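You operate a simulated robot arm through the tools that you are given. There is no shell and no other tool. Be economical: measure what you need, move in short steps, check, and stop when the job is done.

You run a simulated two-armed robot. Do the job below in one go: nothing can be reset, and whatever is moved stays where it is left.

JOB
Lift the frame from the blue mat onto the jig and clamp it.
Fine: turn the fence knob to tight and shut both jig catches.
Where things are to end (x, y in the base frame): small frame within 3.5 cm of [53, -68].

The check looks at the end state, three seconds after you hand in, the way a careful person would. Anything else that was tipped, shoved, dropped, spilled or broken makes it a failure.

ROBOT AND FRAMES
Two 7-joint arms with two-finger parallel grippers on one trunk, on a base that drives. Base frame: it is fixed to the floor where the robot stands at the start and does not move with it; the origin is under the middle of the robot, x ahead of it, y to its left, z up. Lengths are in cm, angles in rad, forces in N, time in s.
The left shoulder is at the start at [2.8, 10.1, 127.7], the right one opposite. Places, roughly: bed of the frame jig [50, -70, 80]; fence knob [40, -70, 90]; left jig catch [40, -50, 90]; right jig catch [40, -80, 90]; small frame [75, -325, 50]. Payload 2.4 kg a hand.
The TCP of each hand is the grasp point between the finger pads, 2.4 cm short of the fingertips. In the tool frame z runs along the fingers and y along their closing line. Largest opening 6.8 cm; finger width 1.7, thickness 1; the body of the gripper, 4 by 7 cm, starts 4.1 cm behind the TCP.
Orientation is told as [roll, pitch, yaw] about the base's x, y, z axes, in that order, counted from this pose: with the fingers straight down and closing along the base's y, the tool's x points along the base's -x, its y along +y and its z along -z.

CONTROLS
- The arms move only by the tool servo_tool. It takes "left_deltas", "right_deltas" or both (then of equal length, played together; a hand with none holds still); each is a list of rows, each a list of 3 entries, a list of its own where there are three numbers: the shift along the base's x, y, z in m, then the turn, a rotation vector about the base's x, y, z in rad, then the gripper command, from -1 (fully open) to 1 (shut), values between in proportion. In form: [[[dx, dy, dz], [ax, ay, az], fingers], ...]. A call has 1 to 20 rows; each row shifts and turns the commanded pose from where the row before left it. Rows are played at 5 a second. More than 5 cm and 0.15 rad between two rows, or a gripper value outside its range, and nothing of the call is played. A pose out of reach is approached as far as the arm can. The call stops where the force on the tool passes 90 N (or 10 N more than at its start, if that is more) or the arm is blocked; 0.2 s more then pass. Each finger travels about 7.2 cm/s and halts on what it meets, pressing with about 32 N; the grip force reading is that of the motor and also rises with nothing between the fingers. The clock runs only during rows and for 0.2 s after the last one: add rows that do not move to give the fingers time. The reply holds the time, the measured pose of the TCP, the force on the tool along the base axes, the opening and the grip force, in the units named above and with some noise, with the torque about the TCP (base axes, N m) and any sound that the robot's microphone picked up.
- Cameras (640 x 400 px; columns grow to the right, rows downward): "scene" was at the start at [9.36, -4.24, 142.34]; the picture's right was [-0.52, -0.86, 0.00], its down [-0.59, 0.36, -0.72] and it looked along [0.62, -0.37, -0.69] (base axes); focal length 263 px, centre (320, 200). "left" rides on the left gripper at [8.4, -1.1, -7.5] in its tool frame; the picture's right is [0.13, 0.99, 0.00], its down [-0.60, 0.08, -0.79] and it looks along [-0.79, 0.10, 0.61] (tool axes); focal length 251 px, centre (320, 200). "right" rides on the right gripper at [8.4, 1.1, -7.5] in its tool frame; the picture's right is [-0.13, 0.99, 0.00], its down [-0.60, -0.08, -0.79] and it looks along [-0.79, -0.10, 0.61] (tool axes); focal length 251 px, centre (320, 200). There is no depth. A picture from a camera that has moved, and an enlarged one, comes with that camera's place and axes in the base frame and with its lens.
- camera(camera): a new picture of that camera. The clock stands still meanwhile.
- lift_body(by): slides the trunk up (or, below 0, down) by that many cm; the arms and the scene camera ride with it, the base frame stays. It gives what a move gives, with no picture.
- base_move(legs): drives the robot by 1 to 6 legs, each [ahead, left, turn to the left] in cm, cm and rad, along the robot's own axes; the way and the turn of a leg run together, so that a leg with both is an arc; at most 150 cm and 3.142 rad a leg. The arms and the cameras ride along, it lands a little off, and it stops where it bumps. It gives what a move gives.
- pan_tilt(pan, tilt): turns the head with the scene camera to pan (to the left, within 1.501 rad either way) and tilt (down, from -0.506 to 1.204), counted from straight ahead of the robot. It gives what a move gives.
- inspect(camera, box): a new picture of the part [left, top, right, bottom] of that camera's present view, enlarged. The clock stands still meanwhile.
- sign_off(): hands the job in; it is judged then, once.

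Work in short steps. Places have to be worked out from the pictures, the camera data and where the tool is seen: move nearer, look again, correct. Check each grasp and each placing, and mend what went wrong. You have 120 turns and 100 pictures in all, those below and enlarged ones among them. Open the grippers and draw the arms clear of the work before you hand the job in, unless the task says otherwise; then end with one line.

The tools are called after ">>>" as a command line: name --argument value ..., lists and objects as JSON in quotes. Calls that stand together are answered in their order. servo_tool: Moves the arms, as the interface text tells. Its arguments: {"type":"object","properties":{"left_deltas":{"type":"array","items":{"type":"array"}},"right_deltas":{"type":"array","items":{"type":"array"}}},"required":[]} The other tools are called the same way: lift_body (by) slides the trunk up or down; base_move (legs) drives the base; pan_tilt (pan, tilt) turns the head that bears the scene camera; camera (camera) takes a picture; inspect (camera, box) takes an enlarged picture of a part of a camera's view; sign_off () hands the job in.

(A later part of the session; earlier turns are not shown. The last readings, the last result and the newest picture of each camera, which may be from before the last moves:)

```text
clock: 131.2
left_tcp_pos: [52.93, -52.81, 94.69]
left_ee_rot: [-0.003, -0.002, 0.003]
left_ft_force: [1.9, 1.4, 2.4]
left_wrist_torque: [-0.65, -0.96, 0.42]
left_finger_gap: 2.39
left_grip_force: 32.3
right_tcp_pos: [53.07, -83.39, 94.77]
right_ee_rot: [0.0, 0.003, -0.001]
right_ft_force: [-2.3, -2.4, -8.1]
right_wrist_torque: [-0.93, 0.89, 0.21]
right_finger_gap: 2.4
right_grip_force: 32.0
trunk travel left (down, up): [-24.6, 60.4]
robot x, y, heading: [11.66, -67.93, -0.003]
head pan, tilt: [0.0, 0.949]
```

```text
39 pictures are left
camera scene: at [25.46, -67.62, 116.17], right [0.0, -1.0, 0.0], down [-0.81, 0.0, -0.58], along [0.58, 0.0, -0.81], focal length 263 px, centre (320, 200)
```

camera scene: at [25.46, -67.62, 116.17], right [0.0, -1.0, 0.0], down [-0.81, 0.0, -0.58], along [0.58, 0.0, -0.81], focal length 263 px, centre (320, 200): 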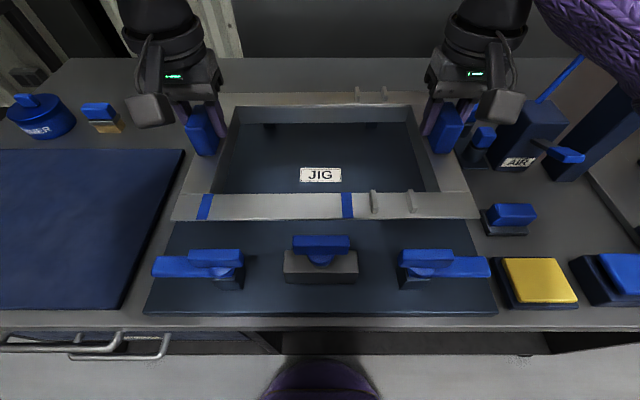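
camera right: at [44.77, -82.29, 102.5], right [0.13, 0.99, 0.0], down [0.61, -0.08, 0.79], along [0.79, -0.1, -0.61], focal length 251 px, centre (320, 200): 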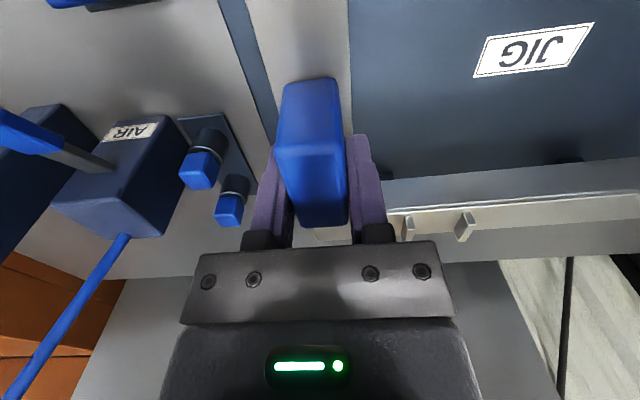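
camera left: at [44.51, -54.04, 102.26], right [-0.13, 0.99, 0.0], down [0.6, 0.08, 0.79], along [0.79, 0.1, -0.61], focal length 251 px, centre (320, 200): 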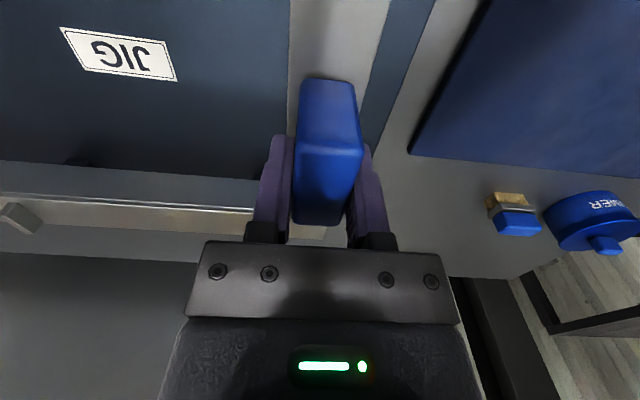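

The frame is level over the jig, square to the plate. I lower it 4 cm, then in 0.5 cm steps watching the vertical force.

>>> servo_tool --left_deltas '[[[0, 0, -0.02], [0, 0, 0], 1], [[0, 0, -0.015], [0, 0, 0], 1], [[0, 0, -0.005], [0, 0, 0], 1], [[0, 0, 0], [0, 0, 0], 1]]' --right_deltas '[[[0, 0, -0.02], [0, 0, 0], 1], [[0, 0, -0.015], [0, 0, 0], 1], [[0, 0, -0.005], [0, 0, 0], 1], [[0, 0, 0], [0, 0, 0], 1]]'

>>> inspect --camera "scene" --box '[140, 80, 508, 310]'

```text
clock: 132.2
left_tcp_pos: [52.76, -52.96, 90.65]
left_ee_rot: [-0.003, -0.001, -0.001]
left_ft_force: [1.6, 8.5, 4.1]
left_wrist_torque: [-0.87, -0.17, 0.07]
left_finger_gap: 2.41
left_grip_force: 32.0
right_tcp_pos: [53.13, -83.38, 90.89]
right_ee_rot: [0.0, 0.002, 0.001]
right_ft_force: [-0.4, -8.4, -8.4]
right_wrist_torque: [-1.05, 0.15, 0.04]
right_finger_gap: 2.37
right_grip_force: 32.1
trunk travel left (down, up): [-24.6, 60.4]
robot x, y, heading: [11.98, -67.65, -0.002]
head pan, tilt: [0.0, 0.949]
```

```text
1.74 times, centred on (324, 195) of scene
camera zoom: at [25.45, -67.62, 116.17], right [0.0, -1.0, 0.0], down [-0.81, 0.0, -0.58], along [0.58, 0.0, -0.81], focal length 458 px, centre (313, 209)
```

zoom: 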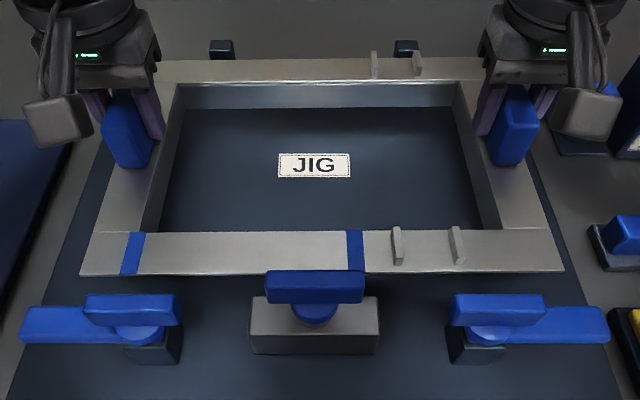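

The frame sits ≈0.5 cm right of the jig's centre line (posts/knob mid). I shift it 0.5 cm left and lower further in small steps.

>>> servo_tool --left_deltas '[[[0, 0.005, 0], [0, 0, 0], 1], [[0, 0, -0.005], [0, 0, 0], 1], [[0, 0, -0.005], [0, 0, 0], 1], [[0, 0, -0.003], [0, 0, 0], 1], [[0, 0, 0], [0, 0, 0], 1]]' --right_deltas '[[[0, 0.005, 0], [0, 0, 0], 1], [[0, 0, -0.005], [0, 0, 0], 1], [[0, 0, -0.005], [0, 0, 0], 1], [[0, 0, -0.003], [0, 0, 0], 1], [[0, 0, 0], [0, 0, 0], 1]]'

```text
clock: 133.3
left_tcp_pos: [53.02, -52.44, 89.53]
left_ee_rot: [-0.002, 0.0, 0.001]
left_ft_force: [-2.4, 11.2, 0.4]
left_wrist_torque: [-0.16, 0.11, -0.56]
left_finger_gap: 2.39
left_grip_force: 31.9
right_tcp_pos: [52.96, -82.85, 89.54]
right_ee_rot: [0.0, 0.001, -0.002]
right_ft_force: [3.3, -11.9, -6.0]
right_wrist_torque: [-0.76, -0.14, -0.4]
right_finger_gap: 2.38
right_grip_force: 32.2
trunk travel left (down, up): [-24.6, 60.4]
robot x, y, heading: [11.94, -68.07, -0.0]
head pan, tilt: [0.0, 0.949]
```

>>> servo_tool --left_deltas '[[[0, 0, -0.003], [0, 0, 0], 1], [[0, 0, -0.003], [0, 0, 0], 1], [[0, 0, -0.003], [0, 0, 0], 1], [[0, 0, 0], [0, 0, 0], 1]]' --right_deltas '[[[0, 0, -0.003], [0, 0, 0], 1], [[0, 0, -0.003], [0, 0, 0], 1], [[0, 0, -0.003], [0, 0, 0], 1], [[0, 0, 0], [0, 0, 0], 1]]'

>>> inspect --camera "scene" --box '[140, 80, 508, 310]'

```text
clock: 134.3
left_tcp_pos: [52.9, -52.29, 88.57]
left_ee_rot: [-0.004, -0.004, 0.003]
left_ft_force: [2.7, 12.6, 9.4]
left_wrist_torque: [-0.59, 0.76, -0.14]
left_finger_gap: 2.37
left_grip_force: 31.6
right_tcp_pos: [52.99, -82.78, 88.64]
right_ee_rot: [-0.001, 0.002, 0.001]
right_ft_force: [-0.2, -11.4, -7.9]
right_wrist_torque: [-0.85, -0.27, 0.12]
right_finger_gap: 2.38
right_grip_force: 31.6
trunk travel left (down, up): [-24.6, 60.4]
robot x, y, heading: [11.79, -67.72, 0.001]
head pan, tilt: [0.0, 0.949]
```

```text
1.74 times, centred on (324, 195) of scene
camera zoom: at [25.44, -67.62, 116.18], right [0.0, -1.0, 0.0], down [-0.81, 0.0, -0.58], along [0.58, 0.0, -0.81], focal length 458 px, centre (313, 209)
```

zoom: 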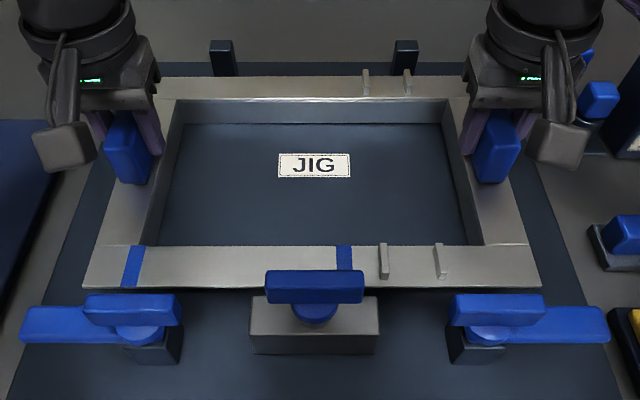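

Centred now. Continue down gently.

>>> servo_tool --left_deltas '[[[0, 0, -0.003], [0, 0, 0], 1], [[0, 0, -0.003], [0, 0, 0], 1], [[0, 0, 0], [0, 0, 0], 1]]' --right_deltas '[[[0, 0, -0.003], [0, 0, 0], 1], [[0, 0, -0.003], [0, 0, 0], 1], [[0, 0, 0], [0, 0, 0], 1]]'

```text
clock: 135.2
left_tcp_pos: [52.78, -52.34, 88.05]
left_ee_rot: [-0.004, -0.004, -0.001]
left_ft_force: [8.4, 2.9, 24.7]
left_wrist_torque: [1.07, -0.18, -0.29]
left_finger_gap: 2.43
left_grip_force: 32.3
right_tcp_pos: [53.02, -82.8, 88.32]
right_ee_rot: [0.002, -0.006, 0.002]
right_ft_force: [3.0, -12.8, 24.3]
right_wrist_torque: [-1.09, -0.1, -0.34]
right_finger_gap: 2.4
right_grip_force: 32.1
trunk travel left (down, up): [-24.6, 60.4]
robot x, y, heading: [12.4, -67.67, 0.002]
head pan, tilt: [0.0, 0.949]
```

Both hands feel ≈25 N upward at TCP 88.2: seated. I open the grippers and check before lifting away.

>>> servo_tool --left_deltas '[[[0, 0, 0.001], [0, 0, 0], 0.4], [[0, 0, 0.001], [0, 0, 0], 0], [[0, 0, 0], [0, 0, 0], -0.4], [[0, 0, 0], [0, 0, 0], -0.4]]' --right_deltas '[[[0, 0, 0.001], [0, 0, 0], 0.4], [[0, 0, 0.001], [0, 0, 0], 0], [[0, 0, 0], [0, 0, 0], -0.4], [[0, 0, 0], [0, 0, 0], -0.4]]'

>>> servo_tool --left_deltas '[[[0, 0, 0.015], [0, 0, 0], -0.4], [[0, 0, 0.03], [0, 0, 0], -0.4], [[0, 0, 0.03], [0, 0, 0], -0.4], [[0, 0, 0.04], [0, 0, 0], -0.4]]' --right_deltas '[[[0, 0, 0.015], [0, 0, 0], -0.4], [[0, 0, 0.03], [0, 0, 0], -0.4], [[0, 0, 0.03], [0, 0, 0], -0.4], [[0, 0, 0.04], [0, 0, 0], -0.4]]'

>>> camera --camera "scene"

```text
clock: 136.2
left_tcp_pos: [52.92, -52.09, 88.12]
left_ee_rot: [-0.004, -0.002, 0.001]
left_ft_force: [0.5, 0.9, 0.1]
left_wrist_torque: [0.0, 0.01, 0.0]
left_finger_gap: 4.77
left_grip_force: 0.0
right_tcp_pos: [53.08, -82.54, 88.46]
right_ee_rot: [0.0, 0.003, 0.001]
right_ft_force: [0.0, -0.1, 0.0]
right_wrist_torque: [0.0, -0.02, -0.01]
right_finger_gap: 4.76
right_grip_force: 0.0
trunk travel left (down, up): [-24.6, 60.4]
robot x, y, heading: [11.8, -67.56, 0.0]
head pan, tilt: [0.0, 0.949]
```

```text
clock: 137.2
left_tcp_pos: [53.08, -52.34, 99.48]
left_ee_rot: [-0.004, -0.002, 0.002]
left_ft_force: [0.0, -0.3, 0.6]
left_wrist_torque: [0.01, -0.01, 0.0]
left_finger_gap: 4.75
left_grip_force: 0.1
right_tcp_pos: [53.14, -82.57, 100.32]
right_ee_rot: [0.0, 0.002, 0.0]
right_ft_force: [-0.1, -0.3, -0.1]
right_wrist_torque: [0.0, 0.0, -0.01]
right_finger_gap: 4.77
right_grip_force: 0.0
trunk travel left (down, up): [-24.6, 60.4]
robot x, y, heading: [11.5, -67.55, -0.003]
head pan, tilt: [0.0, 0.949]
```

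```text
36 pictures are left
camera scene: at [25.41, -67.62, 116.18], right [0.0, -1.0, 0.0], down [-0.81, 0.0, -0.58], along [0.58, 0.0, -0.81], focal length 263 px, centre (320, 200)
```

scene: 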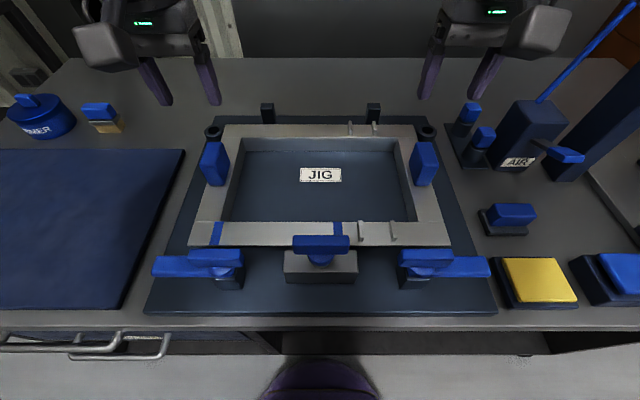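

The frame lies in the jig, centred between cups. I zoom to verify it's seated and measure catches and knob.

>>> inspect --camera "scene" --box '[180, 90, 460, 265]'

>>> inspect --camera "scene" --box '[140, 215, 380, 315]'

```text
2.29 times, centred on (320, 178) of scene
camera zoom: at [25.41, -67.62, 116.18], right [0.0, -1.0, 0.0], down [-0.81, 0.0, -0.58], along [0.58, 0.0, -0.81], focal length 602 px, centre (320, 251)
```

zoom: 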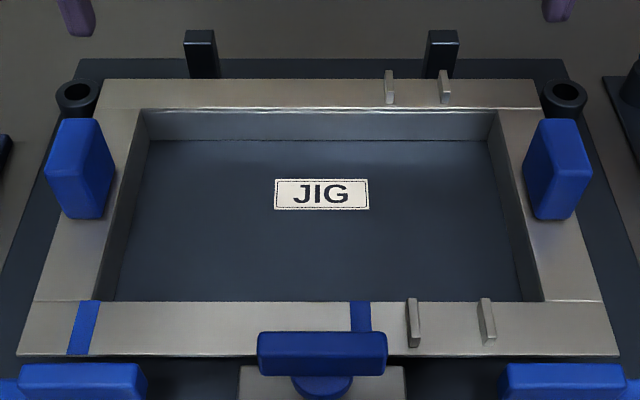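

```text
2.67 times, centred on (260, 265) of scene
camera zoom: at [25.41, -67.62, 116.18], right [0.0, -1.0, 0.0], down [-0.81, 0.0, -0.58], along [0.58, 0.0, -0.81], focal length 702 px, centre (480, 27)
```

zoom: 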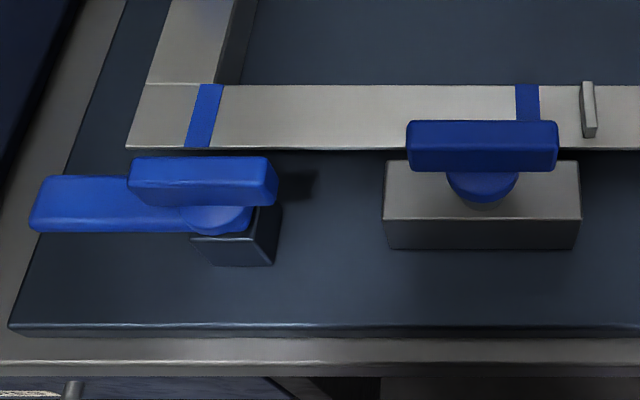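

Well seated. Catch handles: left ≈(37.2,−56.4), right ≈(37.2,−79.0), bars along y, top z≈89.7; knob bar ≈(38.2,−67.7), z 89.3–91.4. I back the base 12 cm and turn the left tool +90°, the right −90° so fingers close along x.

>>> base_move --legs '[[-12, 0, 0]]'

>>> servo_tool --left_deltas '[[[0, 0, 0.01], [0, 0, 0.15], -1], [[0, 0, 0], [0, 0, 0.15], -1], [[0, 0, 0], [0, 0, 0.15], -1], [[0, 0, 0], [0, 0, 0.15], -1], [[0, 0, 0], [0, 0, 0.15], -1], [[0, 0, 0], [0, 0, 0.15], -1], [[0, 0, 0], [0, 0, 0.15], -1], [[0, 0, 0], [0, 0, 0.15], -1], [[0, 0, 0], [0, 0, 0.15], -1], [[0, 0, 0], [0, 0, 0.15], -1], [[0, 0, 0], [0, 0, 0.07], -1], [[0, 0, 0], [0, 0, 0], -1]]' --right_deltas '[[[0, 0, 0], [0, 0, -0.15], -1], [[0, 0, 0], [0, 0, -0.15], -1], [[0, 0, 0], [0, 0, -0.15], -1], [[0, 0, 0], [0, 0, -0.15], -1], [[0, 0, 0], [0, 0, -0.15], -1], [[0, 0, 0], [0, 0, -0.15], -1], [[0, 0, 0], [0, 0, -0.15], -1], [[0, 0, 0], [0, 0, -0.15], -1], [[0, 0, 0], [0, 0, -0.15], -1], [[0, 0, 0], [0, 0, -0.15], -1], [[0, 0, 0], [0, 0, -0.07], -1], [[0, 0, 0], [0, 0, 0], -1]]'

```text
clock: 138.4
left_tcp_pos: [41.18, -52.37, 99.34]
left_ee_rot: [-0.002, -0.001, -0.001]
left_ft_force: [-0.8, 1.1, -0.6]
left_wrist_torque: [0.04, 0.01, 0.0]
left_finger_gap: 4.78
left_grip_force: 0.1
right_tcp_pos: [41.27, -82.61, 100.33]
right_ee_rot: [-0.001, 0.001, 0.0]
right_ft_force: [-0.7, 0.1, -0.6]
right_wrist_torque: [0.02, 0.0, -0.02]
right_finger_gap: 4.76
right_grip_force: 0.0
trunk travel left (down, up): [-24.6, 60.4]
robot x, y, heading: [0.19, -68.03, 0.003]
head pan, tilt: [0.0, 0.949]
```

```text
clock: 141.0
left_tcp_pos: [41.25, -52.46, 100.43]
left_ee_rot: [-0.004, -0.001, 1.568]
left_ft_force: [0.6, -0.3, 0.0]
left_wrist_torque: [0.02, 0.01, -0.01]
left_finger_gap: 6.78
left_grip_force: 0.0
right_tcp_pos: [41.13, -82.71, 100.25]
right_ee_rot: [0.001, 0.0, -1.57]
right_ft_force: [0.2, 0.1, -1.1]
right_wrist_torque: [-0.01, 0.03, 0.0]
right_finger_gap: 6.81
right_grip_force: 0.0
trunk travel left (down, up): [-24.6, 60.4]
robot x, y, heading: [0.03, -67.55, -0.002]
head pan, tilt: [0.0, 0.949]
```

Now the right hand steps aside and the left goes above the left catch handle.

>>> servo_tool --left_deltas '[[[-0.02, -0.02, 0], [0, 0, 0], -1], [[-0.0205, -0.0195, 0], [0, 0, 0], -1], [[0, 0, -0.03], [0, 0, 0], -1], [[0, 0, -0.03], [0, 0, 0], -1], [[0, 0, 0], [0, 0, 0], -1]]' --right_deltas '[[[0, -0.03, 0.01], [0, 0, 0], -1], [[0, -0.03, 0.01], [0, 0, 0], -1], [[0, -0.03, 0.01], [0, 0, 0], -1], [[0, 0, 0], [0, 0, 0], -1], [[0, 0, 0], [0, 0, 0], -1]]'

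>>> camera --camera "scene"

>>> camera --camera "left"

```text
clock: 142.2
left_tcp_pos: [37.19, -56.41, 94.25]
left_ee_rot: [-0.004, -0.001, 1.569]
left_ft_force: [-0.5, 0.5, 0.2]
left_wrist_torque: [0.04, -0.01, 0.0]
left_finger_gap: 6.79
left_grip_force: 0.1
right_tcp_pos: [41.29, -91.56, 103.66]
right_ee_rot: [0.0, -0.001, -1.57]
right_ft_force: [-0.1, 0.3, -0.4]
right_wrist_torque: [-0.02, 0.01, 0.03]
right_finger_gap: 6.81
right_grip_force: 0.1
trunk travel left (down, up): [-24.6, 60.4]
robot x, y, heading: [-0.08, -67.73, 0.003]
head pan, tilt: [0.0, 0.949]
```

```text
33 pictures are left
camera scene: at [13.56, -67.63, 116.18], right [0.0, -1.0, 0.0], down [-0.81, 0.0, -0.58], along [0.58, 0.0, -0.81], focal length 263 px, centre (320, 200)
```

scene: 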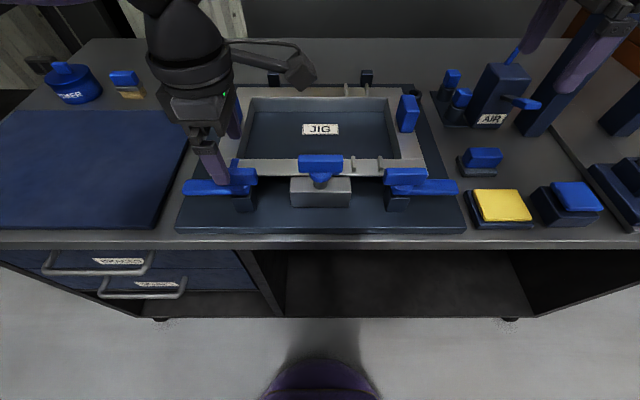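

```text
32 pictures are left
camera left: at [38.25, -64.83, 101.87], right [-0.99, -0.13, 0.0], down [-0.08, 0.6, 0.79], along [-0.1, 0.79, -0.61], focal length 251 px, centre (320, 200)
```

left: 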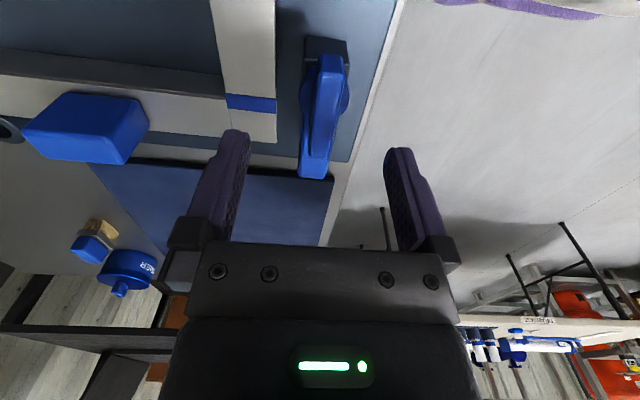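

>>> inspect --camera "left" --box '[240, 20, 400, 200]'

```text
2.22 times, centred on (320, 110) of left
camera zoom: at [38.25, -64.83, 101.87], right [-0.99, -0.13, 0.0], down [-0.08, 0.6, 0.79], along [-0.1, 0.79, -0.61], focal length 559 px, centre (320, 400)
```

zoom: 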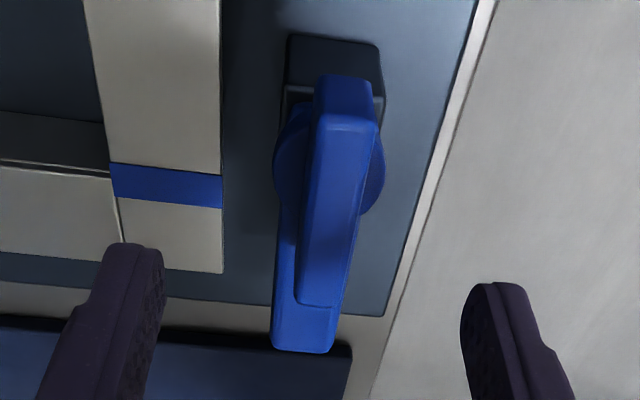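

Handle centre ≈(36.9,−56.3). I shift 0.25 cm and descend to TCP 89.8, then close.

>>> servo_tool --left_deltas '[[[-0.0025, 0.001, -0.02], [0, 0, 0], -1], [[0, 0, -0.02], [0, 0, 0], -1], [[0, 0, -0.004], [0, 0, 0], -0.5], [[0, 0, 0], [0, 0, 0], 0.3], [[0, 0, 0], [0, 0, 0], 1], [[0, 0, 0], [0, 0, 0], 1], [[0, 0, 0], [0, 0, 0], 1]]'

>>> camera --camera "left"

```text
clock: 143.8
left_tcp_pos: [36.94, -56.24, 90.12]
left_ee_rot: [-0.004, -0.002, 1.569]
left_ft_force: [2.4, -0.2, -0.1]
left_wrist_torque: [-0.01, 0.31, -0.01]
left_finger_gap: 1.41
left_grip_force: 34.3
right_tcp_pos: [41.45, -91.47, 103.46]
right_ee_rot: [0.0, -0.002, -1.569]
right_ft_force: [0.3, -0.4, -0.6]
right_wrist_torque: [-0.02, -0.02, 0.01]
right_finger_gap: 6.77
right_grip_force: 0.1
trunk travel left (down, up): [-24.6, 60.4]
robot x, y, heading: [-0.35, -67.54, 0.002]
head pan, tilt: [0.0, 0.949]
```

```text
30 pictures are left
camera left: at [38.01, -64.8, 97.55], right [-0.99, -0.13, 0.0], down [-0.08, 0.6, 0.79], along [-0.1, 0.79, -0.61], focal length 251 px, centre (320, 200)
```

left: 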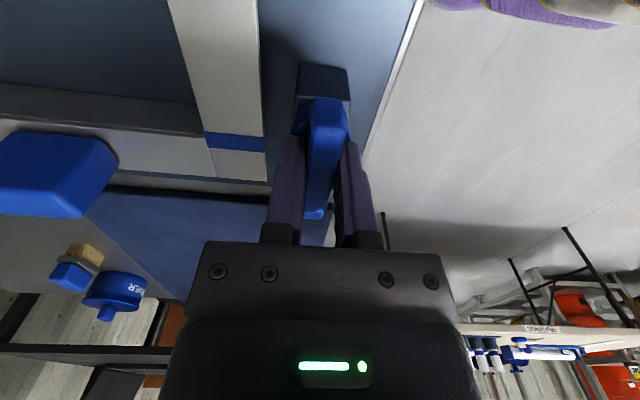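

Handle gripped (1.4 cm, little side load). I turn it clockwise by 0.6 rad and check the torque.

>>> servo_tool --left_deltas '[[[0, 0, 0], [0, 0, -0.15], 1], [[0, 0, 0], [0, 0, -0.15], 1], [[0, 0, 0], [0, 0, -0.15], 1], [[0, 0, 0], [0, 0, -0.15], 1]]'

>>> camera --camera "scene"

```text
clock: 144.8
left_tcp_pos: [36.98, -56.28, 90.03]
left_ee_rot: [-0.004, -0.001, 0.965]
left_ft_force: [-1.0, -0.8, 13.6]
left_wrist_torque: [-0.45, 0.99, 0.02]
left_finger_gap: 1.37
left_grip_force: 33.9
right_tcp_pos: [41.35, -91.74, 103.54]
right_ee_rot: [0.0, 0.002, -1.569]
right_ft_force: [0.0, 0.4, 0.3]
right_wrist_torque: [-0.01, 0.03, -0.02]
right_finger_gap: 6.8
right_grip_force: 0.2
trunk travel left (down, up): [-24.6, 60.4]
robot x, y, heading: [0.04, -67.93, -0.001]
head pan, tilt: [0.0, 0.949]
```

```text
29 pictures are left
camera scene: at [13.46, -67.67, 116.2], right [0.0, -1.0, 0.0], down [-0.81, 0.0, -0.58], along [0.58, 0.0, -0.81], focal length 263 px, centre (320, 200)
```

scene: 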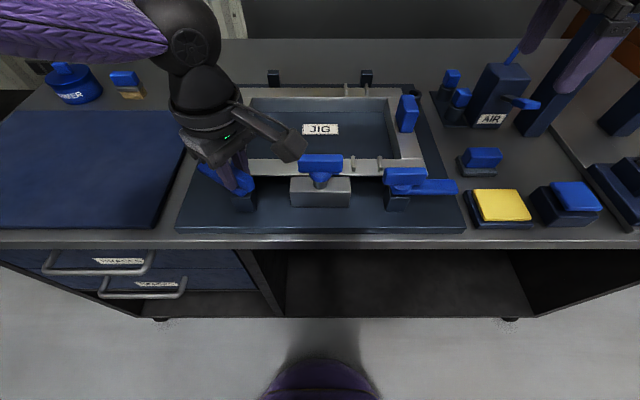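

The arm swings freely toward the frame. I turn on to yaw 0.

>>> servo_tool --left_deltas '[[[0, 0, 0], [0, 0, -0.15], 1], [[0, 0, 0], [0, 0, -0.15], 1], [[0, 0, 0], [0, 0, -0.15], 1], [[0, 0, 0], [0, 0, -0.15], 1], [[0, 0, 0], [0, 0, -0.15], 1], [[0, 0, 0], [0, 0, -0.12], 1], [[0, 0, 0], [0, 0, -0.09], 1], [[0, 0, 0], [0, 0, 0], 1]]'

>>> camera --camera "scene"

```text
clock: 146.6
left_tcp_pos: [36.92, -56.24, 90.03]
left_ee_rot: [-0.002, -0.004, 0.008]
left_ft_force: [3.4, -3.4, 20.8]
left_wrist_torque: [0.42, -0.41, -0.02]
left_finger_gap: 1.39
left_grip_force: 33.6
right_tcp_pos: [41.35, -91.65, 103.51]
right_ee_rot: [0.0, 0.002, -1.568]
right_ft_force: [0.4, 0.3, 0.1]
right_wrist_torque: [0.01, 0.0, 0.01]
right_finger_gap: 6.8
right_grip_force: 0.1
trunk travel left (down, up): [-24.6, 60.4]
robot x, y, heading: [0.11, -67.45, -0.004]
head pan, tilt: [0.0, 0.949]
```

```text
28 pictures are left
camera scene: at [13.47, -67.72, 116.2], right [0.0, -1.0, 0.0], down [-0.81, 0.0, -0.58], along [0.58, 0.0, -0.81], focal length 263 px, centre (320, 200)
```

scene: 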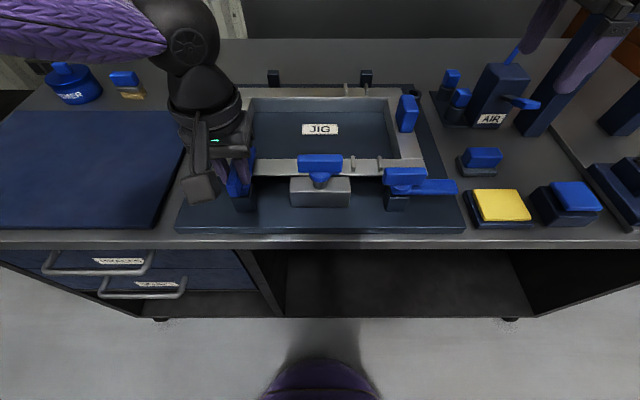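

The arm now points over the frame. I nudge a little further to see if there's a stop.

>>> servo_tool --left_deltas '[[[0, 0, 0], [0, 0, -0.06], 1], [[0, 0, 0], [0, 0, -0.06], 1], [[0, 0, 0], [0, 0, 0], 1]]'

>>> inspect --camera "scene" --box '[170, 90, 330, 240]'

```text
clock: 147.4
left_tcp_pos: [36.99, -56.25, 90.21]
left_ee_rot: [-0.003, -0.001, -0.112]
left_ft_force: [3.4, -10.5, 23.0]
left_wrist_torque: [0.05, 0.42, 0.77]
left_finger_gap: 1.56
left_grip_force: 35.3
right_tcp_pos: [41.24, -91.74, 103.5]
right_ee_rot: [0.0, 0.001, -1.571]
right_ft_force: [-0.5, 0.4, -0.7]
right_wrist_torque: [0.0, 0.0, 0.01]
right_finger_gap: 6.78
right_grip_force: 0.2
trunk travel left (down, up): [-24.6, 60.4]
robot x, y, heading: [-0.15, -67.49, -0.0]
head pan, tilt: [0.0, 0.949]
```

```text
2.67 times, centred on (250, 165) of scene
camera zoom: at [13.46, -67.81, 116.19], right [0.0, -1.0, 0.0], down [-0.81, 0.0, -0.58], along [0.58, 0.0, -0.81], focal length 702 px, centre (507, 293)
```

zoom: 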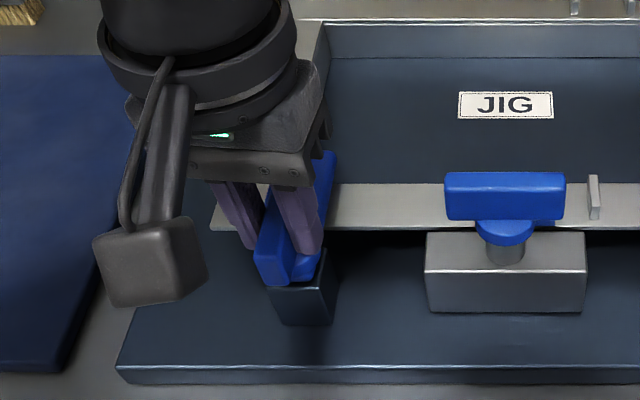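

A stop is reached (torque 0.8, fingers skewing): the catch is fully shut. I untwist, open and lift away.

>>> servo_tool --left_deltas '[[[0, 0, 0], [0, 0, 0.08], 1], [[0, 0, 0], [0, 0, 0], 0.4], [[0, 0, 0], [0, 0, 0], 0], [[0, 0, 0], [0, 0, 0], 0], [[0, 0, 0.03], [0, 0, 0], 0], [[0, 0, 0.04], [0, 0, 0], -0.5], [[0, 0, 0.04], [0, 0, 0], -1]]'

>>> inspect --camera "scene" --box '[170, 90, 490, 240]'

```text
clock: 149.0
left_tcp_pos: [36.99, -56.01, 100.93]
left_ee_rot: [-0.004, 0.0, -0.031]
left_ft_force: [0.2, 0.3, 0.6]
left_wrist_torque: [0.01, 0.01, 0.03]
left_finger_gap: 6.82
left_grip_force: 0.0
right_tcp_pos: [41.36, -91.55, 103.49]
right_ee_rot: [0.0, 0.0, -1.568]
right_ft_force: [-0.3, 0.4, -1.2]
right_wrist_torque: [0.0, -0.04, 0.0]
right_finger_gap: 6.83
right_grip_force: 0.0
trunk travel left (down, up): [-24.6, 60.4]
robot x, y, heading: [-0.07, -67.62, -0.001]
head pan, tilt: [0.0, 0.949]
```

```text
2.00 times, centred on (330, 165) of scene
camera zoom: at [13.55, -67.64, 116.18], right [0.0, -1.0, 0.0], down [-0.81, 0.0, -0.58], along [0.58, 0.0, -0.81], focal length 526 px, centre (300, 270)
```

zoom: 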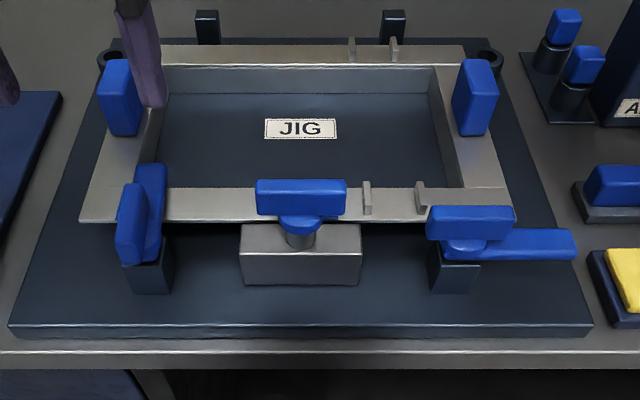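

Left catch is shut over the flange. Now the right hand goes above the right catch handle (≈36.9,−79.0); left moves off.

>>> servo_tool --left_deltas '[[[0, 0.03, 0.01], [0, 0, 0], -1], [[0, 0.03, 0.01], [0, 0, 0], -1], [[0, 0.03, 0.01], [0, 0, 0], -1], [[0, 0, 0], [0, 0, 0], -1], [[0, 0, 0], [0, 0, 0], -1], [[0, 0, 0], [0, 0, 0], -1]]' --right_deltas '[[[-0.015, 0.042, 0], [0, 0, 0], -1], [[-0.015, 0.042, 0], [0, 0, 0], -1], [[-0.0145, 0.0417, 0], [0, 0, 0], -1], [[0, 0, -0.045], [0, 0, 0], -1], [[0, 0, -0.045], [0, 0, 0], -1], [[0, 0, 0], [0, 0, 0], -1]]'

>>> inspect --camera "right" --box '[240, 20, 400, 200]'

```text
clock: 150.4
left_tcp_pos: [37.0, -47.03, 103.96]
left_ee_rot: [-0.004, -0.002, -0.029]
left_ft_force: [-0.3, -0.7, 0.1]
left_wrist_torque: [-0.05, 0.01, -0.03]
left_finger_gap: 6.8
left_grip_force: 0.0
right_tcp_pos: [36.92, -78.97, 94.06]
right_ee_rot: [0.001, 0.002, -1.567]
right_ft_force: [-0.8, 0.4, 0.7]
right_wrist_torque: [0.01, 0.02, 0.01]
right_finger_gap: 6.8
right_grip_force: 0.0
trunk travel left (down, up): [-24.6, 60.4]
robot x, y, heading: [0.14, -67.73, 0.001]
head pan, tilt: [0.0, 0.949]
```

```text
2.22 times, centred on (320, 110) of right
camera zoom: at [38.05, -70.6, 101.63], right [0.99, -0.13, 0.0], down [-0.08, -0.6, 0.79], along [-0.1, -0.79, -0.61], focal length 559 px, centre (320, 400)
```

zoom: 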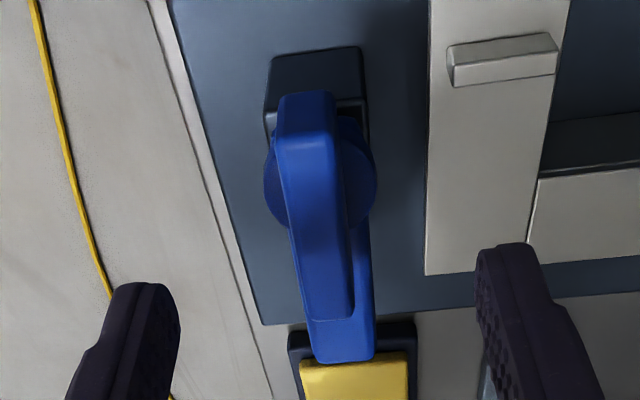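

Handle centre ≈(37.0,−79.3). I shift 0.3 cm, descend 4.1 cm and close.

>>> servo_tool --right_deltas '[[[0, -0.003, -0.02], [0, 0, 0], -1], [[0, 0, -0.021], [0, 0, 0], -1], [[0, 0, 0], [0, 0, 0], -0.5], [[0, 0, 0], [0, 0, 0], 0.3], [[0, 0, 0], [0, 0, 0], 1], [[0, 0, 0], [0, 0, 0], 1], [[0, 0, 0], [0, 0, 0], 1]]'

```text
clock: 152.0
left_tcp_pos: [36.96, -46.92, 103.92]
left_ee_rot: [-0.002, -0.001, -0.029]
left_ft_force: [0.1, -0.1, 0.0]
left_wrist_torque: [-0.02, 0.0, 0.03]
left_finger_gap: 6.8
left_grip_force: 0.1
right_tcp_pos: [36.92, -79.39, 90.13]
right_ee_rot: [0.001, 0.001, -1.569]
right_ft_force: [4.6, -0.4, 6.7]
right_wrist_torque: [0.09, -0.05, -0.02]
right_finger_gap: 1.4
right_grip_force: 33.8
trunk travel left (down, up): [-24.6, 60.4]
robot x, y, heading: [-0.06, -67.51, 0.001]
head pan, tilt: [0.0, 0.949]
```

Gripped. I turn it counter-clockwise by 1.57 plus a small overtravel.

>>> servo_tool --right_deltas '[[[0, 0, 0], [0, 0, 0.15], 1], [[0, 0, 0], [0, 0, 0.15], 1], [[0, 0, 0], [0, 0, 0.15], 1], [[0, 0, 0], [0, 0, 0.15], 1], [[0, 0, 0], [0, 0, 0.15], 1], [[0, 0, 0], [0, 0, 0.15], 1], [[0, 0, 0], [0, 0, 0.15], 1], [[0, 0, 0], [0, 0, 0.15], 1], [[0, 0, 0], [0, 0, 0.15], 1], [[0, 0, 0], [0, 0, 0.12], 1], [[0, 0, 0], [0, 0, 0.1], 1], [[0, 0, 0], [0, 0, 0.1], 1], [[0, 0, 0], [0, 0, 0], 1]]'

>>> inspect --camera "scene" --box '[310, 90, 470, 240]'

```text
clock: 154.8
left_tcp_pos: [37.25, -46.87, 103.88]
left_ee_rot: [-0.005, -0.001, -0.028]
left_ft_force: [0.0, 0.3, -0.4]
left_wrist_torque: [-0.02, -0.02, -0.03]
left_finger_gap: 6.79
left_grip_force: 0.0
right_tcp_pos: [36.92, -79.34, 90.06]
right_ee_rot: [-0.001, 0.005, 0.101]
right_ft_force: [15.5, 9.9, -3.1]
right_wrist_torque: [0.11, -0.11, -0.67]
right_finger_gap: 1.55
right_grip_force: 34.5
trunk travel left (down, up): [-24.6, 60.4]
robot x, y, heading: [-0.04, -67.04, 0.001]
head pan, tilt: [0.0, 0.949]
```

```text
2.67 times, centred on (390, 165) of scene
camera zoom: at [13.75, -67.52, 116.15], right [0.0, -1.0, 0.0], down [-0.81, 0.0, -0.58], along [0.58, 0.0, -0.81], focal length 702 px, centre (133, 293)
```

zoom: 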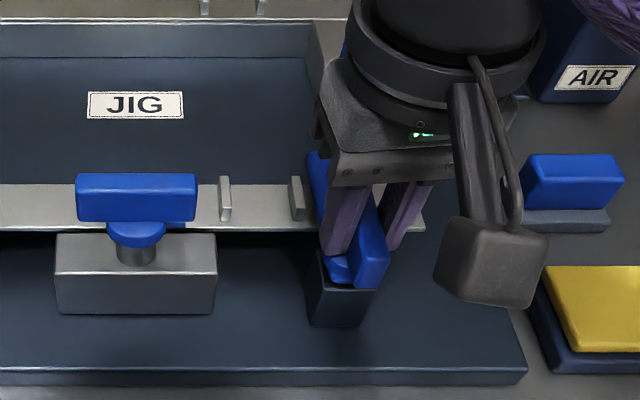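

Right catch is at its stop. I untwist, release, lift and move it away; the left hand turns to +90° for the knob.

>>> servo_tool --left_deltas '[[[0, 0, 0], [0, 0, 0.15], -1], [[0, 0, 0], [0, 0, 0.15], -1], [[0, 0, 0], [0, 0, 0.15], -1], [[0, 0, 0], [0, 0, 0.15], -1], [[0, 0, 0], [0, 0, 0.15], -1], [[0, 0, 0], [0, 0, 0.15], -1], [[0, 0, 0], [0, 0, 0.15], -1], [[0, 0, 0], [0, 0, 0.15], -1], [[0, 0, 0], [0, 0, 0.15], -1], [[0, 0, 0], [0, 0, 0.15], -1], [[0, 0, 0], [0, 0, 0.1], -1]]' --right_deltas '[[[0, 0, 0], [0, 0, -0.08], 1], [[0, 0, 0], [0, 0, 0], 0.4], [[0, 0, 0], [0, 0, 0], 0], [[0, 0, 0], [0, 0, 0], 0], [[0, 0, 0.03], [0, 0, 0], 0], [[0, 0, 0.04], [0, 0, 0], -0.5], [[0, 0, 0.04], [0, 0, 0], -1], [[0, 0, 0.02], [0, 0, 0], -1], [[0, -0.04, 0.01], [0, 0, 0], -1], [[0, -0.04, 0], [0, 0, 0], -1], [[0, -0.04, 0], [0, 0, 0], -1]]'

>>> camera --camera "scene"

```text
clock: 157.2
left_tcp_pos: [37.07, -47.2, 103.92]
left_ee_rot: [-0.004, 0.0, 1.571]
left_ft_force: [-1.1, -1.0, 0.1]
left_wrist_torque: [0.05, -0.01, -0.02]
left_finger_gap: 6.79
left_grip_force: 0.0
right_tcp_pos: [36.71, -91.15, 103.95]
right_ee_rot: [0.0, 0.0, 0.02]
right_ft_force: [0.6, 0.1, 0.9]
right_wrist_torque: [0.0, -0.02, -0.01]
right_finger_gap: 6.8
right_grip_force: 0.1
trunk travel left (down, up): [-24.6, 60.4]
robot x, y, heading: [-0.25, -67.68, -0.0]
head pan, tilt: [0.0, 0.949]
```

```text
23 pictures are left
camera scene: at [13.55, -67.65, 116.18], right [0.0, -1.0, 0.0], down [-0.81, 0.0, -0.58], along [0.58, 0.0, -0.81], focal length 263 px, centre (320, 200)
```

scene: 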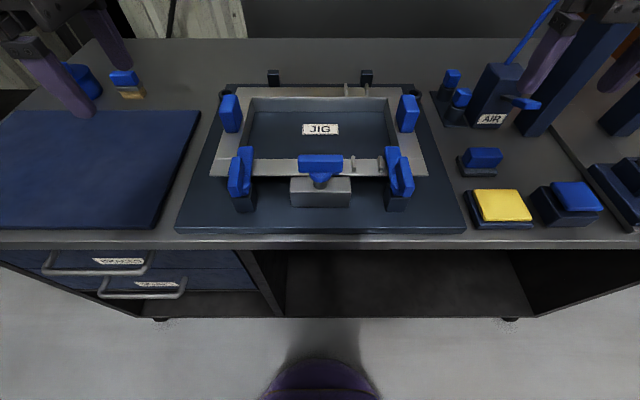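

Both catches are shut. Left hand goes above the knob.

>>> servo_tool --left_deltas '[[[0.002, -0.041, 0], [0, 0, 0], -1], [[0.002, -0.041, 0], [0, 0, 0], -1], [[0.002, -0.041, 0], [0, 0, 0], -1], [[0.002, -0.041, 0], [0, 0, 0], -1], [[0.002, -0.041, 0], [0, 0, 0], -1], [[0, 0, -0.04], [0, 0, 0], -1], [[0, 0, -0.04], [0, 0, 0], -1], [[0, 0, 0], [0, 0, 0], -1]]'

>>> inspect --camera "left" --box '[240, 20, 400, 200]'

```text
clock: 159.0
left_tcp_pos: [34.35, -58.46, 95.4]
left_ee_rot: [-0.002, 0.0, 1.569]
left_ft_force: [0.1, 0.8, 0.9]
left_wrist_torque: [0.01, -0.01, 0.03]
left_finger_gap: 6.81
left_grip_force: 0.0
left hand out of reach, approached as far as the arm can: row 3, 4, 5
right_tcp_pos: [36.78, -91.14, 103.97]
right_ee_rot: [-0.001, 0.003, 0.019]
right_ft_force: [0.0, 0.5, 0.0]
right_wrist_torque: [-0.01, 0.03, 0.0]
right_finger_gap: 6.78
right_grip_force: 0.1
trunk travel left (down, up): [-24.6, 60.4]
robot x, y, heading: [-0.04, -67.49, -0.002]
head pan, tilt: [0.0, 0.949]
```

```text
2.22 times, centred on (320, 110) of left
camera zoom: at [35.51, -66.93, 102.98], right [-0.99, -0.13, 0.0], down [-0.08, 0.6, 0.79], along [-0.1, 0.79, -0.61], focal length 559 px, centre (320, 400)
```

zoom: 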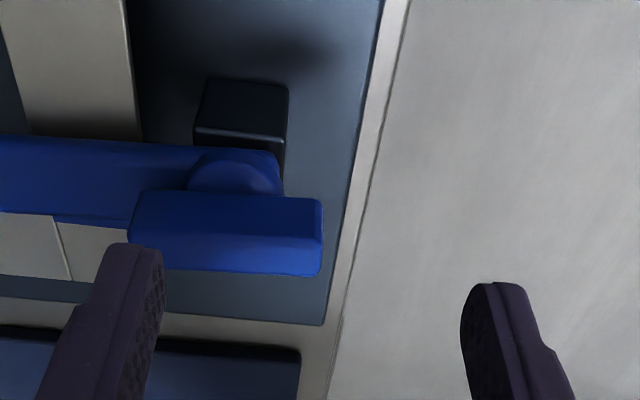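

The left arm can't cross that far. I raise it, pull the right hand back, and shift the base 11 cm right.

>>> servo_tool --left_deltas '[[[0, 0, 0.04], [0, 0, 0], -1], [[0, 0, 0.04], [0, 0, 0], -1], [[0.01, 0.03, 0], [0, 0, 0], -1]]' --right_deltas '[[[-0.03, 0, 0], [0, 0, 0], -1], [[-0.03, 0.02, 0], [0, 0, 0], -1], [[-0.02, 0.03, 0], [0, 0, 0], -1]]'

>>> base_move --legs '[[0, -11, 0]]'

```text
clock: 159.8
left_tcp_pos: [35.31, -55.28, 103.13]
left_ee_rot: [-0.005, -0.001, 1.569]
left_ft_force: [0.0, -0.8, 0.0]
left_wrist_torque: [0.01, 0.01, 0.0]
left_finger_gap: 6.82
left_grip_force: 0.0
right_tcp_pos: [28.51, -86.26, 104.14]
right_ee_rot: [0.0, 0.002, 0.019]
right_ft_force: [0.0, 0.0, 0.3]
right_wrist_torque: [-0.02, -0.02, -0.01]
right_finger_gap: 6.82
right_grip_force: 0.1
trunk travel left (down, up): [-24.6, 60.4]
robot x, y, heading: [-0.17, -67.59, 0.001]
head pan, tilt: [0.0, 0.949]
```

```text
clock: 161.0
left_tcp_pos: [35.37, -66.49, 103.13]
left_ee_rot: [-0.004, -0.002, 1.568]
left_ft_force: [0.0, -0.3, -0.5]
left_wrist_torque: [0.04, -0.01, 0.01]
left_finger_gap: 6.8
left_grip_force: 0.1
right_tcp_pos: [28.51, -97.5, 104.21]
right_ee_rot: [-0.001, 0.002, 0.017]
right_ft_force: [-0.1, 0.3, 0.4]
right_wrist_torque: [0.0, 0.02, 0.02]
right_finger_gap: 6.79
right_grip_force: 0.0
trunk travel left (down, up): [-24.6, 60.4]
robot x, y, heading: [-0.19, -79.05, -0.003]
head pan, tilt: [0.0, 0.949]
```

>>> servo_tool --left_deltas '[[[0.0275, -0.0125, 0], [0, 0, 0], -1], [[0, 0, -0.035], [0, 0, 0], -1], [[0, 0, -0.035], [0, 0, 0], -1], [[0, 0, 0], [0, 0, 0], -1]]'

>>> inspect --camera "left" --box '[240, 20, 400, 200]'

```text
clock: 162.0
left_tcp_pos: [38.2, -67.79, 96.34]
left_ee_rot: [-0.003, -0.003, 1.566]
left_ft_force: [0.3, -0.2, -0.7]
left_wrist_torque: [0.01, 0.01, 0.01]
left_finger_gap: 6.77
left_grip_force: 0.0
right_tcp_pos: [28.38, -97.45, 104.21]
right_ee_rot: [0.0, 0.003, 0.017]
right_ft_force: [-0.2, 0.0, 0.4]
right_wrist_torque: [0.0, 0.01, -0.02]
right_finger_gap: 6.78
right_grip_force: 0.1
trunk travel left (down, up): [-24.6, 60.4]
robot x, y, heading: [-0.07, -78.12, -0.008]
head pan, tilt: [0.0, 0.949]
```

```text
2.22 times, centred on (320, 110) of left
camera zoom: at [39.35, -76.29, 103.83], right [-0.99, -0.12, 0.0], down [-0.08, 0.6, 0.79], along [-0.1, 0.79, -0.61], focal length 559 px, centre (320, 400)
```

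zoom: 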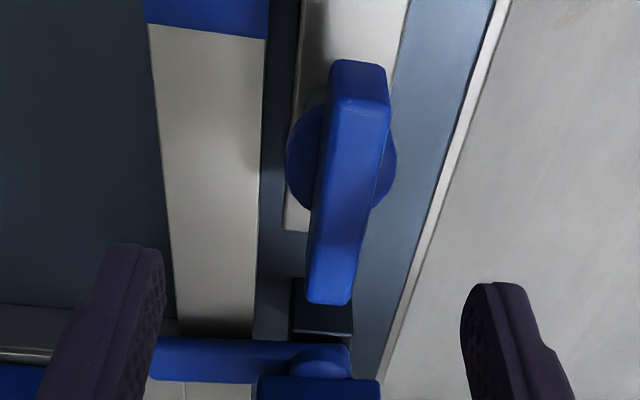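

Knob bar centre ≈(37.7,−67.9). I shift, descend to TCP≈91.2 and grip it.

>>> servo_tool --left_deltas '[[[-0.0045, -0.001, -0.025], [0, 0, 0], -1], [[0, 0, -0.026], [0, 0, 0], -1], [[0, 0, 0], [0, 0, 0], -0.5], [[0, 0, 0], [0, 0, 0], 0.3], [[0, 0, 0], [0, 0, 0], 1], [[0, 0, 0], [0, 0, 0], 1], [[0, 0, 0], [0, 0, 0], 1]]'

>>> servo_tool --left_deltas '[[[0, 0, 0], [0, 0, -0.15], 1], [[0, 0, 0], [0, 0, -0.15], 1], [[0, 0, 0], [0, 0, 0], 1]]'

```text
clock: 163.6
left_tcp_pos: [37.72, -67.85, 91.02]
left_ee_rot: [-0.005, -0.001, 1.567]
left_ft_force: [2.7, -1.1, -3.2]
left_wrist_torque: [-0.17, -0.13, -0.02]
left_finger_gap: 3.08
left_grip_force: 44.4
right_tcp_pos: [28.53, -97.32, 104.01]
right_ee_rot: [-0.001, 0.003, 0.017]
right_ft_force: [0.0, 0.1, -0.5]
right_wrist_torque: [0.0, -0.03, 0.0]
right_finger_gap: 6.82
right_grip_force: 0.0
trunk travel left (down, up): [-24.6, 60.4]
robot x, y, heading: [-0.1, -78.75, -0.005]
head pan, tilt: [0.0, 0.949]
```

```text
clock: 164.4
left_tcp_pos: [37.9, -67.86, 91.0]
left_ee_rot: [-0.005, -0.002, 1.267]
left_ft_force: [27.1, 4.3, 6.1]
left_wrist_torque: [0.25, -0.84, 0.47]
left_finger_gap: 3.07
left_grip_force: 43.6
right_tcp_pos: [28.67, -97.49, 104.21]
right_ee_rot: [0.0, 0.004, 0.018]
right_ft_force: [-0.8, 0.1, 0.0]
right_wrist_torque: [-0.01, 0.03, 0.02]
right_finger_gap: 6.8
right_grip_force: 0.0
trunk travel left (down, up): [-24.6, 60.4]
robot x, y, heading: [0.03, -78.76, 0.0]
head pan, tilt: [0.0, 0.949]
```

The gap is 3.1, so the fingertips are on the round hub beneath the bar. I look whether the bar turned.

>>> inspect --camera "left" --box '[200, 40, 440, 250]'

```text
1.90 times, centred on (320, 145) of left
camera zoom: at [36.48, -76.32, 98.53], right [-0.98, 0.17, -0.01], down [0.1, 0.6, 0.79], along [0.14, 0.78, -0.61], focal length 479 px, centre (320, 305)
```

zoom: 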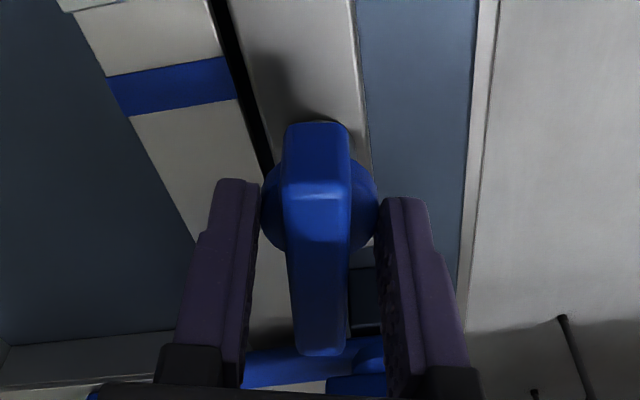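

The bar did turn with the hub. For a firmer hold I open, rise 1 cm, and grip the bar itself, then turn on.

>>> servo_tool --left_deltas '[[[0, 0, 0], [0, 0, 0], 0], [[0, 0, 0.01], [0, 0, 0], -0.3], [[0, 0, 0], [0, 0, 0], 0.4], [[0, 0, 0], [0, 0, 0], 1], [[0, 0, 0], [0, 0, 0], 1], [[0, 0, 0], [0, 0, 0], 1]]'

>>> servo_tool --left_deltas '[[[0, 0, 0], [0, 0, -0.15], 1], [[0, 0, 0], [0, 0, -0.15], 1], [[0, 0, 0], [0, 0, -0.15], 1], [[0, 0, 0], [0, 0, 0], 1]]'

```text
clock: 165.8
left_tcp_pos: [38.01, -68.02, 92.2]
left_ee_rot: [-0.006, 0.0, 1.267]
left_ft_force: [30.7, -11.1, 7.7]
left_wrist_torque: [-0.54, -0.24, 0.57]
left_finger_gap: 1.55
left_grip_force: 34.7
right_tcp_pos: [28.7, -97.59, 104.01]
right_ee_rot: [0.001, 0.005, 0.015]
right_ft_force: [0.2, 0.6, -0.5]
right_wrist_torque: [-0.01, 0.01, -0.02]
right_finger_gap: 6.82
right_grip_force: 0.0
trunk travel left (down, up): [-24.6, 60.4]
robot x, y, heading: [-0.08, -78.82, -0.006]
head pan, tilt: [0.0, 0.949]
```

```text
clock: 166.8
left_tcp_pos: [38.43, -67.77, 92.15]
left_ee_rot: [-0.009, -0.004, 0.819]
left_ft_force: [61.5, -3.4, 27.4]
left_wrist_torque: [-0.21, -0.37, 1.11]
left_finger_gap: 2.09
left_grip_force: 38.2
right_tcp_pos: [29.03, -97.55, 104.09]
right_ee_rot: [0.002, 0.007, 0.015]
right_ft_force: [0.9, 0.6, -0.9]
right_wrist_torque: [0.0, -0.02, 0.02]
right_finger_gap: 6.8
right_grip_force: 0.0
trunk travel left (down, up): [-24.6, 60.4]
robot x, y, heading: [0.36, -78.23, -0.003]
head pan, tilt: [0.0, 0.949]
```

The knob travels forward with the fence as it turns (force +61 N in x). I follow it 0.8 cm forward.

>>> servo_tool --left_deltas '[[[0.004, 0, 0], [0, 0, 0], 1], [[0.004, 0, 0], [0, 0, 0], 1], [[0, 0, 0], [0, 0, 0], 1]]'

>>> inspect --camera "scene" --box '[140, 80, 380, 230]'

```text
clock: 167.6
left_tcp_pos: [38.51, -68.09, 91.86]
left_ee_rot: [-0.001, 0.001, 0.817]
left_ft_force: [35.3, -8.0, 20.2]
left_wrist_torque: [-0.23, -0.43, 0.67]
left_finger_gap: 1.74
left_grip_force: 36.1
right_tcp_pos: [28.72, -97.61, 104.02]
right_ee_rot: [0.001, 0.005, 0.019]
right_ft_force: [0.2, 0.6, -0.3]
right_wrist_torque: [0.0, 0.02, 0.02]
right_finger_gap: 6.81
right_grip_force: 0.0
trunk travel left (down, up): [-24.6, 60.4]
robot x, y, heading: [0.03, -78.9, -0.005]
head pan, tilt: [0.0, 0.949]
```

```text
2.67 times, centred on (260, 155) of scene
camera zoom: at [13.81, -78.87, 116.13], right [0.0, -1.0, 0.0], down [-0.81, 0.0, -0.58], along [0.58, 0.0, -0.82], focal length 702 px, centre (480, 320)
```

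zoom: 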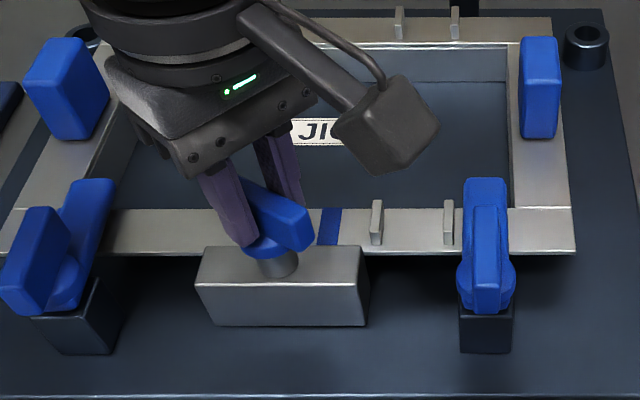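

Turning works (bar at ~45°). I continue, following forward slightly.

>>> servo_tool --left_deltas '[[[0.003, 0, 0], [0, 0, -0.12], 1], [[0.002, 0, 0], [0, 0, -0.12], 1], [[0.002, 0, 0], [0, 0, -0.12], 1], [[0.002, 0, 0], [0, 0, 0], 1]]'

```text
clock: 168.6
left_tcp_pos: [39.46, -67.96, 91.99]
left_ee_rot: [-0.001, 0.001, 0.455]
left_ft_force: [29.8, -10.0, 9.8]
left_wrist_torque: [-0.28, -0.12, 0.47]
left_finger_gap: 1.4
left_grip_force: 33.8
right_tcp_pos: [28.76, -97.51, 104.05]
right_ee_rot: [0.004, 0.004, 0.017]
right_ft_force: [-0.5, 0.4, 0.7]
right_wrist_torque: [0.01, 0.03, -0.01]
right_finger_gap: 6.78
right_grip_force: 0.1
trunk travel left (down, up): [-24.6, 60.4]
robot x, y, heading: [-0.21, -78.49, -0.005]
head pan, tilt: [0.0, 0.949]
```

>>> servo_tool --left_deltas '[[[0.002, 0, 0], [0, 0, -0.12], 1], [[0.002, 0, 0], [0, 0, -0.12], 1], [[0.002, 0, 0], [0, 0, -0.12], 1], [[0.001, 0, 0], [0, 0, -0.1], 1], [[0, 0, 0], [0, 0, 0], 1]]'

>>> inspect --camera "scene" --box '[140, 60, 412, 230]'

```text
clock: 169.8
left_tcp_pos: [40.27, -67.67, 91.89]
left_ee_rot: [-0.003, 0.001, -0.002]
left_ft_force: [20.9, 6.4, -2.2]
left_wrist_torque: [0.24, -0.41, 0.5]
left_finger_gap: 1.44
left_grip_force: 33.5
right_tcp_pos: [28.79, -97.25, 103.99]
right_ee_rot: [0.002, 0.003, 0.017]
right_ft_force: [0.2, 0.2, 0.0]
right_wrist_torque: [0.05, -0.03, -0.02]
right_finger_gap: 6.79
right_grip_force: 0.1
trunk travel left (down, up): [-24.6, 60.4]
robot x, y, heading: [0.57, -78.84, -0.003]
head pan, tilt: [0.0, 0.949]
```

```text
2.35 times, centred on (276, 145) of scene
camera zoom: at [13.79, -78.61, 116.13], right [0.0, -1.0, 0.0], down [-0.81, 0.0, -0.58], along [0.58, 0.0, -0.81], focal length 619 px, centre (424, 329)
```

zoom: 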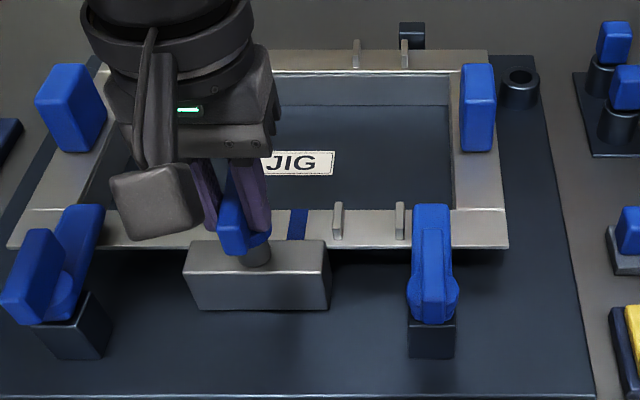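

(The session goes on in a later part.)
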